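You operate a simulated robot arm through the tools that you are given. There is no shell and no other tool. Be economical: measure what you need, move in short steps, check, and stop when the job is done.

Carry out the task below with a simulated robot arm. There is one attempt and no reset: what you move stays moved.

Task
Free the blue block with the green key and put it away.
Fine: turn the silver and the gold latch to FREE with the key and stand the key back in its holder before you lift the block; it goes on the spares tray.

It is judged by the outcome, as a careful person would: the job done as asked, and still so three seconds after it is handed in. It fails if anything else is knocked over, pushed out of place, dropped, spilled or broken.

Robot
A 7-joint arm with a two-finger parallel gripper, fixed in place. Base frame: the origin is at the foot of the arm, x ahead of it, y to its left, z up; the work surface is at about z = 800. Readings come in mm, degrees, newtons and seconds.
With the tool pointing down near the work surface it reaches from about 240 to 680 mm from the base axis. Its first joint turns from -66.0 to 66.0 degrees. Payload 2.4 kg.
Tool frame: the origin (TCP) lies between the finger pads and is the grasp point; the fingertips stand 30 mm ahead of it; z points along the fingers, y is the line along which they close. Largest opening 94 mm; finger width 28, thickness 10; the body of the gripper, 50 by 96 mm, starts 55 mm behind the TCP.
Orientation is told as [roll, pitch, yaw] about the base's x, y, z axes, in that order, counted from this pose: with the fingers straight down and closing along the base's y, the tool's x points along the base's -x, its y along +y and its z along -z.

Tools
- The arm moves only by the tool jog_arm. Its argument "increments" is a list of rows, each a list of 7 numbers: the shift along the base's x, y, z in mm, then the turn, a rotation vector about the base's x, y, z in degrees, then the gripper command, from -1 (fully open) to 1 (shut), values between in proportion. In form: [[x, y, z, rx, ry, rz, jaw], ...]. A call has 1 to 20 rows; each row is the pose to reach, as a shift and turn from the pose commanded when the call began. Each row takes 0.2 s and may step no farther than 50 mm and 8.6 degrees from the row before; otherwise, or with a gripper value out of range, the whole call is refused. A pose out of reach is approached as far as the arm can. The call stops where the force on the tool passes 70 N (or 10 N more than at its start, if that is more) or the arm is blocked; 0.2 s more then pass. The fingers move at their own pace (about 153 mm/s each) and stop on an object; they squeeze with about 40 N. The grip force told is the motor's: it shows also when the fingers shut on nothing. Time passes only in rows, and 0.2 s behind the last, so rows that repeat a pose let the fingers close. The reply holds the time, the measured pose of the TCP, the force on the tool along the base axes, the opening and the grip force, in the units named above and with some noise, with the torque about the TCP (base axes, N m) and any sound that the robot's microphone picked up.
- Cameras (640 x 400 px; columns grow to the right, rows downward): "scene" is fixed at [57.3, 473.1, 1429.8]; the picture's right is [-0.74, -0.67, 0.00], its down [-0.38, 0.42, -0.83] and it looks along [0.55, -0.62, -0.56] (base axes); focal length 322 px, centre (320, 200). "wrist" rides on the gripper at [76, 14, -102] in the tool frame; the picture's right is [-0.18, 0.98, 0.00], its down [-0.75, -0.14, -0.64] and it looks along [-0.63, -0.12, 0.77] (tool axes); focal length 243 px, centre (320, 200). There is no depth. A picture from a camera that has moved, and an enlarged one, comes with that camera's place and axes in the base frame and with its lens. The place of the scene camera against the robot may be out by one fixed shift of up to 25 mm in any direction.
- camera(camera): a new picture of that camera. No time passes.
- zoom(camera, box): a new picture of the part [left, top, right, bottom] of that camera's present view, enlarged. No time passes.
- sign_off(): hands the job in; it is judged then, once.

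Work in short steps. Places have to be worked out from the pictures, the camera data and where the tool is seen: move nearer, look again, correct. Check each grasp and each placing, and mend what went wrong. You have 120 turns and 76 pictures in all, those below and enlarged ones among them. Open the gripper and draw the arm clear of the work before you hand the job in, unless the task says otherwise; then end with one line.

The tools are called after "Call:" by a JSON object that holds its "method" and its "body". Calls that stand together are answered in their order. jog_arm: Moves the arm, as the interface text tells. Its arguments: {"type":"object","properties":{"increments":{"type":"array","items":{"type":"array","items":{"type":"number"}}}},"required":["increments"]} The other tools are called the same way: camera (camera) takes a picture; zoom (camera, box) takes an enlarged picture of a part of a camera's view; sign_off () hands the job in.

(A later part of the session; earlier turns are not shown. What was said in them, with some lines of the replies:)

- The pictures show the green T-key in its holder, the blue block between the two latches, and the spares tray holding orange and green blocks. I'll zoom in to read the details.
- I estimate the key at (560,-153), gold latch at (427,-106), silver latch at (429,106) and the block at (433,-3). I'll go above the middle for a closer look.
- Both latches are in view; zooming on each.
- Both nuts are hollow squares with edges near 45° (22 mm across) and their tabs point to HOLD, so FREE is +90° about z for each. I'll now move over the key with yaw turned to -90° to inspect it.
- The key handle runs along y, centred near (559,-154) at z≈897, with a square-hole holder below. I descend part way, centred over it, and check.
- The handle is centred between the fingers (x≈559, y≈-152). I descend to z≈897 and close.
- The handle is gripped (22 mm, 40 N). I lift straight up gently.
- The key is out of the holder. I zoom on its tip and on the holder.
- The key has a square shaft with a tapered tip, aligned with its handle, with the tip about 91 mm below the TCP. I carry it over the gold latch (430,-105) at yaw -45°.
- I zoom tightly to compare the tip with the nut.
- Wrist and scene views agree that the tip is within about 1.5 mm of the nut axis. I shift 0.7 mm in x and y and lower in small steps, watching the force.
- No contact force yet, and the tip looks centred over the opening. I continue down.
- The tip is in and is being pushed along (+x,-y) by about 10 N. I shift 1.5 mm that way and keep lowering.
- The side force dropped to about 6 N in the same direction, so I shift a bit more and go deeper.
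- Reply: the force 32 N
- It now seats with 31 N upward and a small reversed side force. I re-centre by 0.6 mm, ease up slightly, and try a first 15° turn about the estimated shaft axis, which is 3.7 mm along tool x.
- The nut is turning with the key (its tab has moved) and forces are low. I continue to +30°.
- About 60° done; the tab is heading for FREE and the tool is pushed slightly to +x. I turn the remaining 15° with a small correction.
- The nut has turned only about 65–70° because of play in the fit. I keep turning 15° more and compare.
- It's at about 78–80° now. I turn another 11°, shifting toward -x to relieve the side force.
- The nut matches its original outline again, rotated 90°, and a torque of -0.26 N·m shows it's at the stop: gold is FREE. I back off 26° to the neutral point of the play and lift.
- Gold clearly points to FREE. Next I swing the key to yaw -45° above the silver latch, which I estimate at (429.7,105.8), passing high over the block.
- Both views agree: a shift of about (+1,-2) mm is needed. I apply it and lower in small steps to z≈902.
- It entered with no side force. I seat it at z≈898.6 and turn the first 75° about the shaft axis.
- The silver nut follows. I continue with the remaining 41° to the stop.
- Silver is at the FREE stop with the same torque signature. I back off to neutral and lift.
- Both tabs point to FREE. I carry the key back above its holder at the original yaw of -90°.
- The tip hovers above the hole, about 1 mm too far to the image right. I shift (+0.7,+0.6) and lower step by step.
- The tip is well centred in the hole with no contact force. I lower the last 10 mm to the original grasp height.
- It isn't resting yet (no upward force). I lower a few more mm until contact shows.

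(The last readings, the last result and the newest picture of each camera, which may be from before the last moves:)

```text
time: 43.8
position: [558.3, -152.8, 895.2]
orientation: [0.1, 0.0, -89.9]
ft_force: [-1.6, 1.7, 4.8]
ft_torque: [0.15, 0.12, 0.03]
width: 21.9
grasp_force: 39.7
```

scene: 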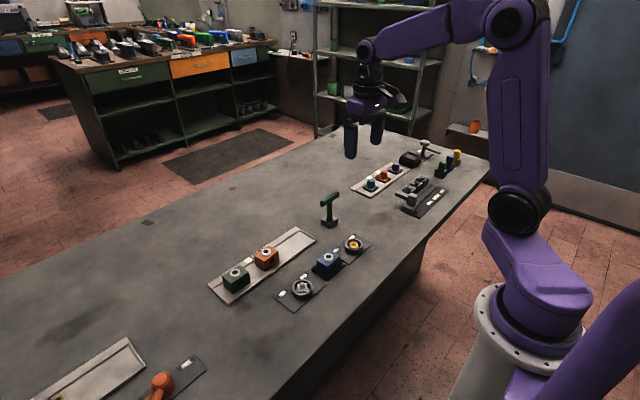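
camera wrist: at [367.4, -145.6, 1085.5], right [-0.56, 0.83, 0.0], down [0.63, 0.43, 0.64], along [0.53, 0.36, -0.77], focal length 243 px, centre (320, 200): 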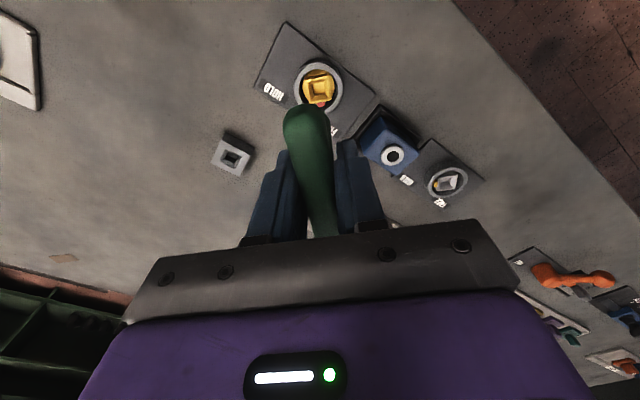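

Now there's about 6 N of contact, so the key is resting. I open the fingers evenly and rise clear.

Call:
{"method": "jog_arm", "body": {"increments": [[0, 0, 0.3, 0, 0, 0, 0.3], [0, 0, 0.3, 0, 0, 0, -0.4], [0, 0, 0.3, 0, 0, 0, -1], [0, 0, 0.3, 0, 0, 0, -1], [0, 0, 20, 0, 0, 0, -1], [0, 0, 55, 0, 0, 0, -1], [0, 0, 100, 0, 0, 0, -1], [0, 0, 100, 0, 0, 0, -1]]}}

Call:
{"method": "zoom", "body": {"camera": "scene", "box": [280, 170, 380, 240]}}

```text
time: 45.6
position: [557.9, -154.5, 993.3]
orientation: [0.0, 0.0, -90.0]
ft_force: [-0.6, -1.0, 0.1]
ft_torque: [0.01, 0.0, -0.02]
width: 94.2
grasp_force: 0.0
```

```text
5.71 times, centred on (330, 205) of scene
camera zoom: at [57.3, 473.1, 1429.8], right [-0.74, -0.67, 0.0], down [-0.38, 0.42, -0.83], along [0.55, -0.62, -0.56], focal length 1839 px, centre (263, 171)
```

zoom: 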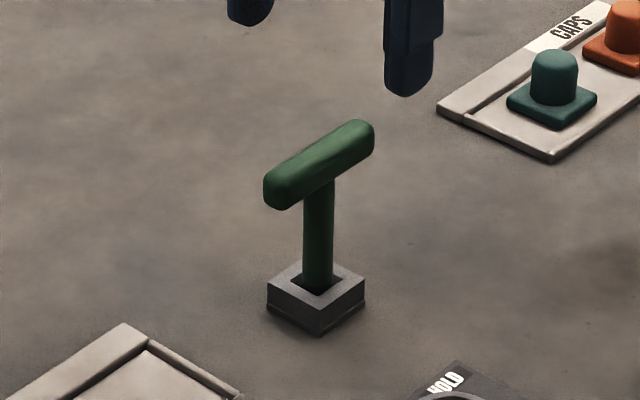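

The key stands in its holder just as before. Now I move above the blue block at yaw 0 to view it and the tray.

Call:
{"method": "jog_arm", "body": {"increments": [[-10, 13, 10, 0, 0, 8.2, -1], [-20, 26, 16, 0, 0, 16.4, -1], [-30, 39, 16, 0, 0, 24.5, -1], [-40, 52, 16, 0, 0, 32.7, -1], [-50, 65, 16, 0, 0, 40.9, -1], [-60, 78, 16, 0, 0, 49.1, -1], [-70, 91, 16, 0, 0, 57.3, -1], [-80, 104, 16, 0, 0, 65.5, -1], [-90, 117, 16, 0, 0, 73.6, -1], [-105, 130, 16, 0, 0, 81.8, -1], [-122, 148, 16, 0, 0, 90, -1], [-122, 148, 16, 0, 0, 90, -1]]}}

Call:
{"method": "camera", "body": {"camera": "wrist"}}

Call:
{"method": "zoom", "body": {"camera": "wrist", "box": [240, 20, 400, 120]}}

Call:
{"method": "zoom", "body": {"camera": "scene", "box": [205, 220, 365, 310]}}

```text
time: 48.2
position: [438.0, -5.8, 1011.0]
orientation: [0.0, -0.1, 0.1]
ft_force: [0.2, 0.0, -0.8]
ft_torque: [-0.01, -0.02, -0.02]
width: 94.2
grasp_force: 0.0
```

```text
35 pictures are left
camera wrist: at [360.8, 9.3, 1114.3], right [0.18, 0.98, 0.0], down [0.75, -0.14, 0.64], along [0.63, -0.12, -0.77], focal length 243 px, centre (320, 200)
```

wrist: 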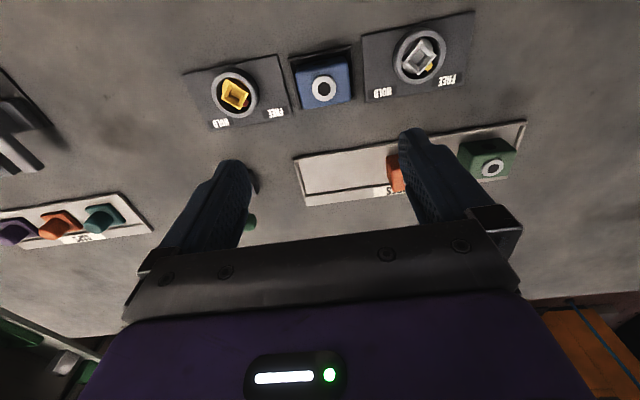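

```text
4.00 times, centred on (320, 70) of wrist
camera zoom: at [360.8, 9.3, 1114.3], right [0.18, 0.98, 0.0], down [0.75, -0.14, 0.64], along [0.63, -0.12, -0.77], focal length 970 px, centre (320, 720)
```

zoom: 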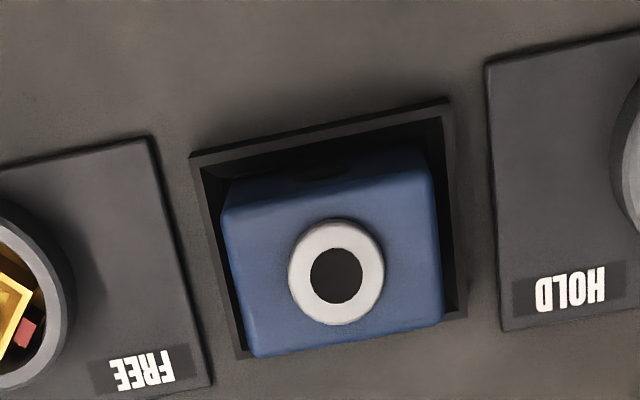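

```text
4.00 times, centred on (285, 265) of scene
camera zoom: at [57.3, 473.1, 1429.8], right [-0.74, -0.67, 0.0], down [-0.38, 0.42, -0.83], along [0.55, -0.62, -0.56], focal length 1288 px, centre (460, -60)
```

zoom: 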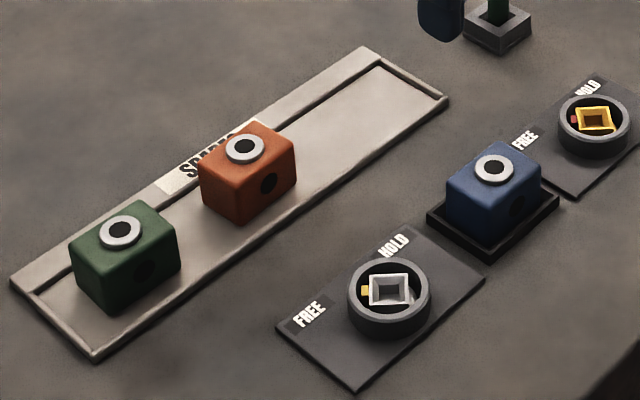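

I estimate the block centre at (435.5,0), 54 mm wide in y, top about z=833, and the free tray slot at about (576,1). I descend to z≈880 over the block and check alignment.

Call:
{"method": "jog_arm", "body": {"increments": [[-1.5, 4.8, -40, 0, 0, 0, -1], [-1.5, 4.8, -85, 0, 0, 0, -1], [-1.5, 4.8, -130, 0, 0, 0, -1], [-1.5, 4.8, -130, 0, 0, 0, -1]]}}

Call:
{"method": "camera", "body": {"camera": "wrist"}}

Call:
{"method": "zoom", "body": {"camera": "scene", "box": [285, 210, 375, 290]}}

```text
time: 49.2
position: [434.4, 0.1, 880.7]
orientation: [0.0, 0.0, 0.0]
ft_force: [-0.1, 0.1, -0.5]
ft_torque: [-0.03, 0.02, -0.03]
width: 94.0
grasp_force: 0.1
```

```text
32 pictures are left
camera wrist: at [359.2, 14.4, 982.9], right [0.18, 0.98, 0.0], down [0.75, -0.14, 0.64], along [0.63, -0.12, -0.77], focal length 243 px, centre (320, 200)
```

wrist: 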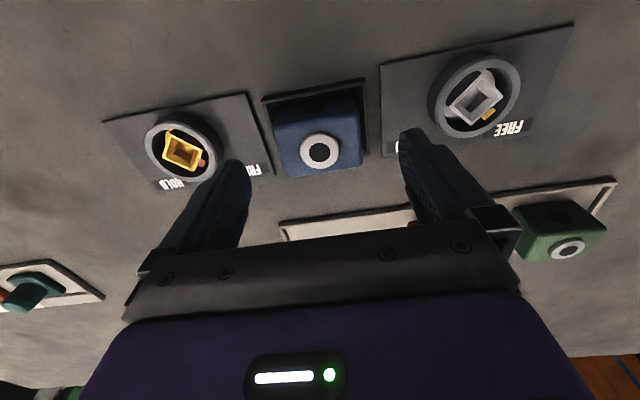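

```text
5.00 times, centred on (330, 250) of scene
camera zoom: at [57.3, 473.1, 1429.8], right [-0.74, -0.67, 0.0], down [-0.38, 0.42, -0.83], along [0.55, -0.62, -0.56], focal length 1610 px, centre (270, -50)
```

zoom: 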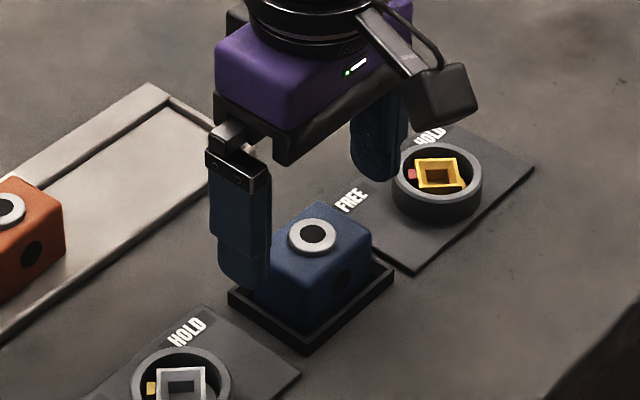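

The block is centred between the fingers with clearance to the box rim (about z=809). I lower to TCP z≈843 and close gently.

Call:
{"method": "jog_arm", "body": {"increments": [[1, 0, -15, 0, 0, 0, -1], [1, 0, -28, 0, 0, 0, -1], [1, 0, -37, 0, 0, 0, -1], [1, 0, -37, 0, 0, 0, -0.4], [1, 0, -37, 0, 0, 0, 0], [1, 0, -37, 0, 0, 0, 0.5], [1, 0, -37, 0, 0, 0, 1], [1, 0, -37, 0, 0, 0, 1]]}}

Call:
{"method": "zoom", "body": {"camera": "scene", "box": [285, 210, 375, 290]}}

```text
time: 51.0
position: [436.6, -0.6, 844.5]
orientation: [0.1, -0.1, 0.1]
ft_force: [-1.0, 0.9, 27.5]
ft_torque: [-0.04, 0.21, -0.01]
width: 55.9
grasp_force: 39.9
```

```text
5.00 times, centred on (330, 250) of scene
camera zoom: at [56.9, 473.1, 1429.8], right [-0.74, -0.67, 0.0], down [-0.38, 0.42, -0.83], along [0.55, -0.62, -0.56], focal length 1610 px, centre (270, -50)
```

zoom: 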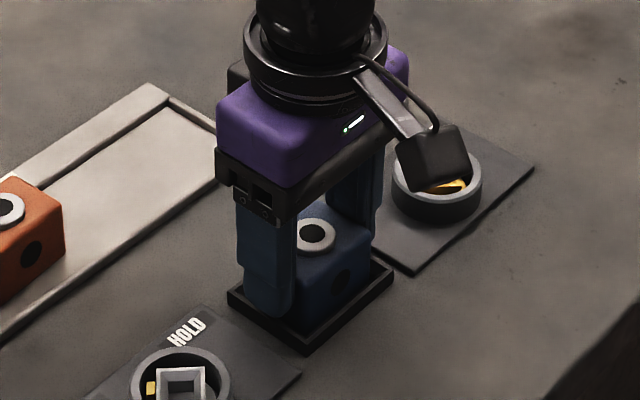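

Gripped at 55.9 mm, though the fingertips touch the rim lightly (27 N up). I lift slowly, and latches permitting it should come free.

Call:
{"method": "jog_arm", "body": {"increments": [[0, 0, 2, 0, 0, 0, 1], [0, 0, 5, 0, 0, 0, 1], [0, 0, 10, 0, 0, 0, 1], [0, 0, 10, 0, 0, 0, 1]]}}

Call:
{"method": "zoom", "body": {"camera": "scene", "box": [285, 210, 375, 290]}}

```text
time: 52.0
position: [436.4, -0.0, 853.8]
orientation: [0.0, 0.1, 0.0]
ft_force: [0.4, 0.7, -2.5]
ft_torque: [0.0, 0.01, -0.03]
width: 55.7
grasp_force: 40.5
```

```text
5.00 times, centred on (330, 250) of scene
camera zoom: at [57.4, 473.1, 1429.8], right [-0.74, -0.67, 0.0], down [-0.38, 0.42, -0.83], along [0.55, -0.62, -0.56], focal length 1610 px, centre (270, -50)
```

zoom: 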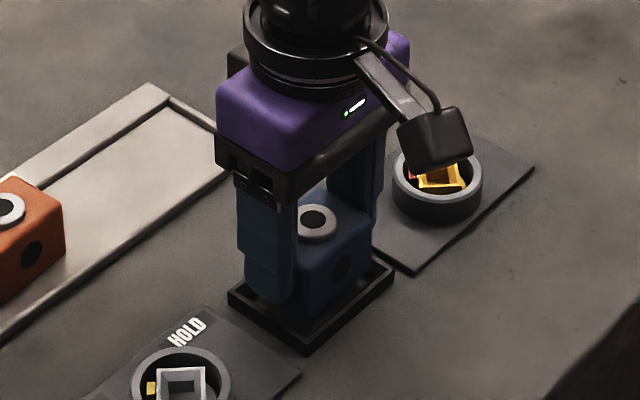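

The block came free. I raise it and carry it over the empty slot at (576,1).

Call:
{"method": "jog_arm", "body": {"increments": [[0, 0, 30, 0, 0, 0, 1], [0, 0, 60, 0, 0, 0, 1], [35, 0, 60, 0, 0, 0, 1], [70, 0, 60, 0, 0, 0, 1], [105, 0, 60, 0, 0, 0, 1], [139.5, 1, 60, 0, 0, 0, 1], [139.5, 1, 40, 0, 0, 0, 1], [139.5, 1, 40, 0, 0, 0, 1]]}}

Call:
{"method": "zoom", "body": {"camera": "scene", "box": [200, 190, 340, 310]}}

Call:
{"method": "camera", "body": {"camera": "wrist"}}

```text
time: 53.8
position: [575.6, 3.3, 894.6]
orientation: [-0.1, -0.1, 0.0]
ft_force: [-0.8, 0.4, -1.9]
ft_torque: [0.0, 0.03, 0.02]
width: 55.6
grasp_force: 40.2
```

```text
3.33 times, centred on (270, 250) of scene
camera zoom: at [57.4, 473.1, 1429.8], right [-0.74, -0.67, 0.0], down [-0.38, 0.42, -0.83], along [0.55, -0.62, -0.56], focal length 1073 px, centre (487, 33)
```

zoom: 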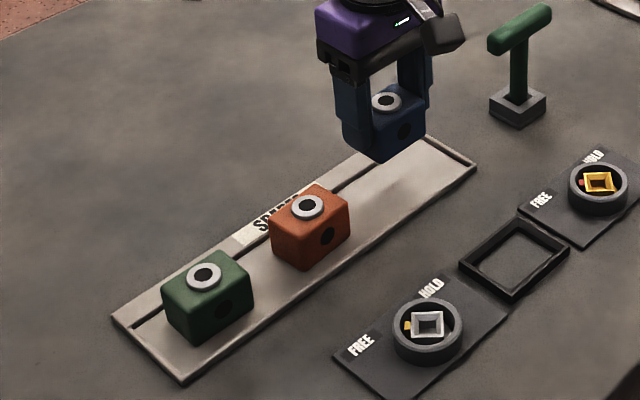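

```text
27 pictures are left
camera wrist: at [500.0, 16.7, 997.5], right [0.18, 0.98, 0.0], down [0.75, -0.14, 0.64], along [0.63, -0.12, -0.77], focal length 243 px, centre (320, 200)
```

wrist: 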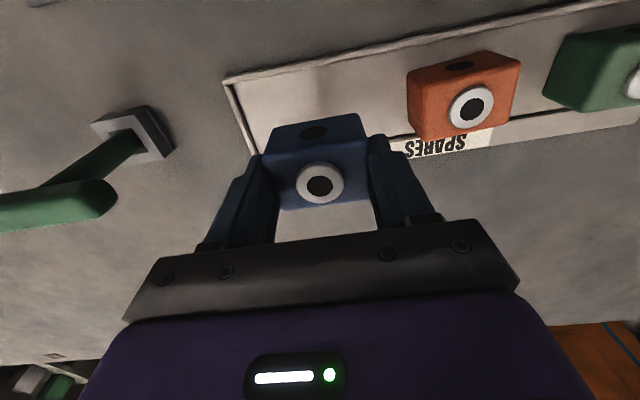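

The tray floor seems to span x≈536–595, so I aim for x≈569 to stay clear of the ridge. I lower toward the tray.

Call:
{"method": "jog_arm", "body": {"increments": [[-7.5, 0, -10, 0, 0, 0, 1], [-7.5, 0, -22, 0, 0, 0, 1], [-7.5, 0, -34, 0, 0, 0, 1], [-7.5, 0, -42, 0, 0, 0, 1], [-7.5, 0, -42, 0, 0, 0, 1]]}}

Call:
{"method": "zoom", "body": {"camera": "scene", "box": [250, 205, 350, 275]}}

```text
time: 55.0
position: [568.1, 0.1, 851.8]
orientation: [0.0, -0.1, 0.0]
ft_force: [0.4, -0.2, -2.7]
ft_torque: [0.0, -0.05, 0.01]
width: 55.8
grasp_force: 40.1
```

```text
5.71 times, centred on (300, 240) of scene
camera zoom: at [57.4, 473.1, 1429.8], right [-0.74, -0.67, 0.0], down [-0.38, 0.42, -0.83], along [0.55, -0.62, -0.56], focal length 1839 px, centre (434, -29)
```

zoom: 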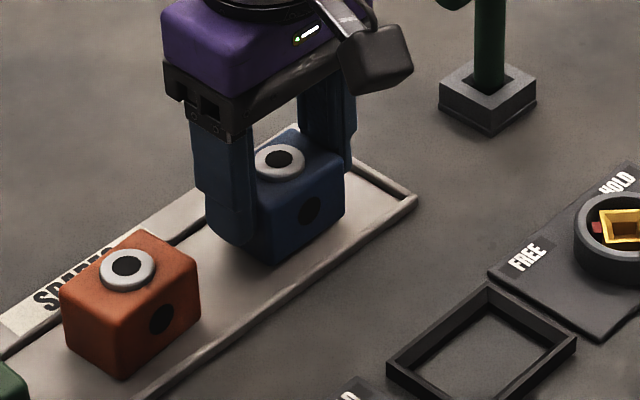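

The block lines up with the orange one. I lower in small steps until contact.

Call:
{"method": "jog_arm", "body": {"increments": [[0, 0, -2, 0, 0, 0, 1], [0, 0, -4, 0, 0, 0, 1], [0, 0, -5, 0, 0, 0, 1], [0, 0, -5, 0, 0, 0, 1]]}}

```text
time: 56.0
position: [569.2, 1.2, 846.2]
orientation: [-0.1, -0.1, 0.1]
ft_force: [-1.1, -0.8, -0.6]
ft_torque: [-0.02, -0.05, -0.02]
width: 55.6
grasp_force: 40.5
```

Call:
{"method": "jog_arm", "body": {"increments": [[0, 0, -1, 0, 0, 0, 1], [0, 0, -2, 0, 0, 0, 1], [0, 0, -2, 0, 0, 0, 1]]}}

```text
time: 56.8
position: [570.1, 0.8, 847.5]
orientation: [-0.1, -0.1, -0.1]
ft_force: [-15.5, -0.5, 46.1]
ft_torque: [-0.02, 0.57, -0.01]
width: 55.7
grasp_force: 39.7
```

The block has touched down (46 N). I ease up 1.5 mm, open, and rise.

Call:
{"method": "jog_arm", "body": {"increments": [[0, 0, 1.3, 0, 0, 0, 1], [0, 0, 1.3, 0, 0, 0, 1]]}}

Call:
{"method": "zoom", "body": {"camera": "scene", "box": [250, 205, 350, 275]}}

```text
time: 57.4
position: [569.0, 1.7, 847.4]
orientation: [0.0, 0.0, 0.0]
ft_force: [-10.7, 2.1, 32.1]
ft_torque: [0.02, 0.28, -0.04]
width: 55.6
grasp_force: 40.0
```

```text
5.71 times, centred on (300, 240) of scene
camera zoom: at [56.5, 473.1, 1429.8], right [-0.74, -0.67, 0.0], down [-0.38, 0.42, -0.83], along [0.55, -0.62, -0.56], focal length 1839 px, centre (434, -29)
```

zoom: 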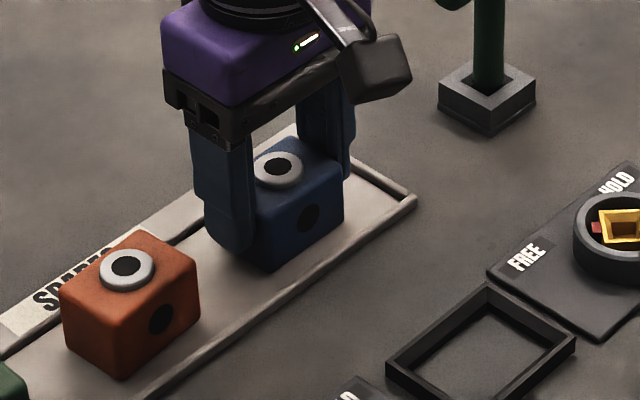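

There's a -10 N x-force, perhaps a touch of the ridge. I raise 2 mm, shift 3 mm toward the base and re-lower to compare.

Call:
{"method": "jog_arm", "body": {"increments": [[0, 0, 3, 0, 0, 0, 1], [-3, 0, 3, 0, 0, 0, 1], [-3, 0, 1, 0, 0, 0, 1], [-3, 0, 0, 0, 0, 0, 1], [-3, 0, 0, 0, 0, 0, 1]]}}

```text
time: 58.6
position: [565.5, 1.3, 847.4]
orientation: [0.0, -0.1, -0.1]
ft_force: [-7.8, -1.6, 20.4]
ft_torque: [0.0, 0.03, 0.0]
width: 55.6
grasp_force: 40.3
```

Contact is at the same height, so it's the flat floor and the x-force is friction. I ease the load off, then release and rise.

Call:
{"method": "jog_arm", "body": {"increments": [[0, 0, 1, 0, 0, 0, 1], [0, 0, 1, 0, 0, 0, 0.2], [0, 0, 1, 0, 0, 0, -0.4], [0, 0, 1, 0, 0, 0, -1], [0, 0, 1, 0, 0, 0, -1], [0, 0, 20, 0, 0, 0, -1], [0, 0, 60, 0, 0, 0, -1], [0, 0, 105, 0, 0, 0, -1], [0, 0, 150, 0, 0, 0, -1], [-40, 0, 180, 0, 0, 0, -1], [-80, 0, 200, 0, 0, 0, -1], [-80, 0, 200, 0, 0, 0, -1]]}}

Call:
{"method": "zoom", "body": {"camera": "scene", "box": [200, 180, 400, 310]}}

Call:
{"method": "camera", "body": {"camera": "wrist"}}

```text
time: 61.2
position: [484.9, 1.5, 1045.9]
orientation: [0.0, 0.0, 0.0]
ft_force: [-0.1, 0.4, -0.5]
ft_torque: [0.0, 0.03, 0.04]
width: 93.9
grasp_force: 0.0
```

```text
3.08 times, centred on (300, 245) of scene
camera zoom: at [57.3, 473.1, 1429.8], right [-0.74, -0.67, 0.0], down [-0.38, 0.42, -0.83], along [0.55, -0.62, -0.56], focal length 990 px, centre (382, 62)
```

zoom: 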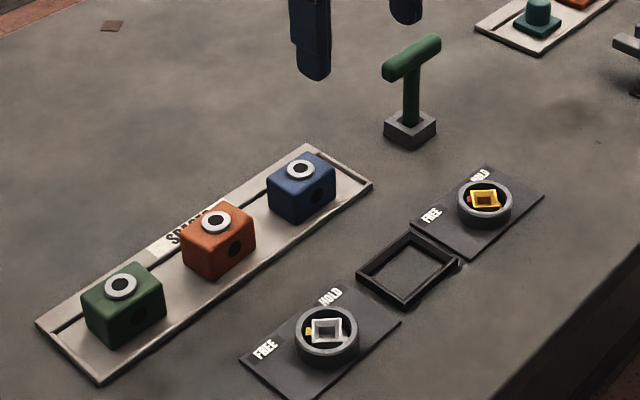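

```text
23 pictures are left
camera wrist: at [408.1, 15.9, 1148.7], right [0.18, 0.98, 0.0], down [0.75, -0.14, 0.64], along [0.63, -0.12, -0.77], focal length 243 px, centre (320, 200)
```

wrist: 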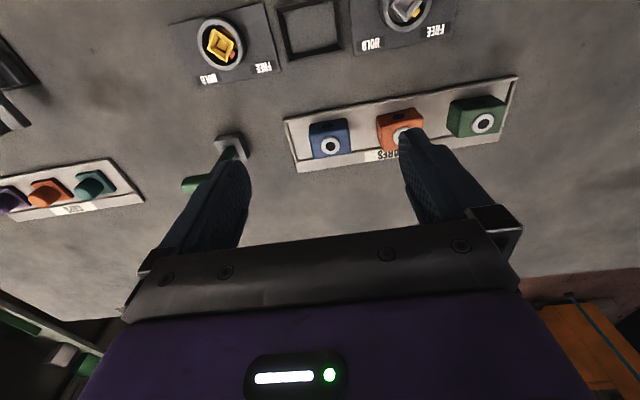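

Everything seems in place; one last zoom on the latches before handing in.

Call:
{"method": "zoom", "body": {"camera": "wrist", "box": [180, 0, 460, 180]}}

```text
2.22 times, centred on (320, 90) of wrist
camera zoom: at [408.1, 15.9, 1148.7], right [0.18, 0.98, 0.0], down [0.75, -0.14, 0.64], along [0.63, -0.12, -0.77], focal length 539 px, centre (320, 444)
```

zoom: 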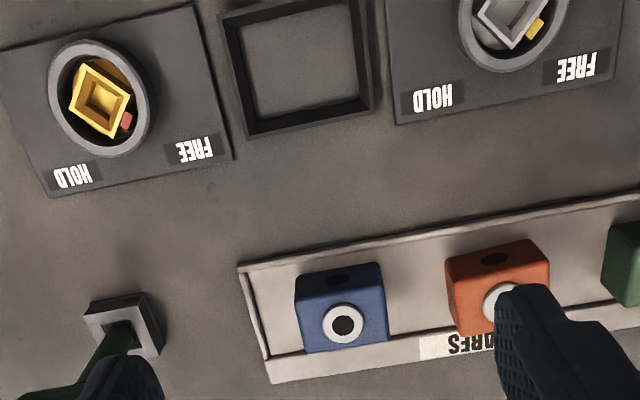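

Both tabs point at FREE, the key is back in its holder, and the block sits flat on the spares tray with the arm clear, so I hand in.

Call:
{"method": "sign_off", "body": {}}

```text
The job is handed in.
```

The silver and gold latches are both turned to FREE, the green key is standing back in its holder, and the blue block is on the spares tray. Nothing else looks disturbed in the final pictures.
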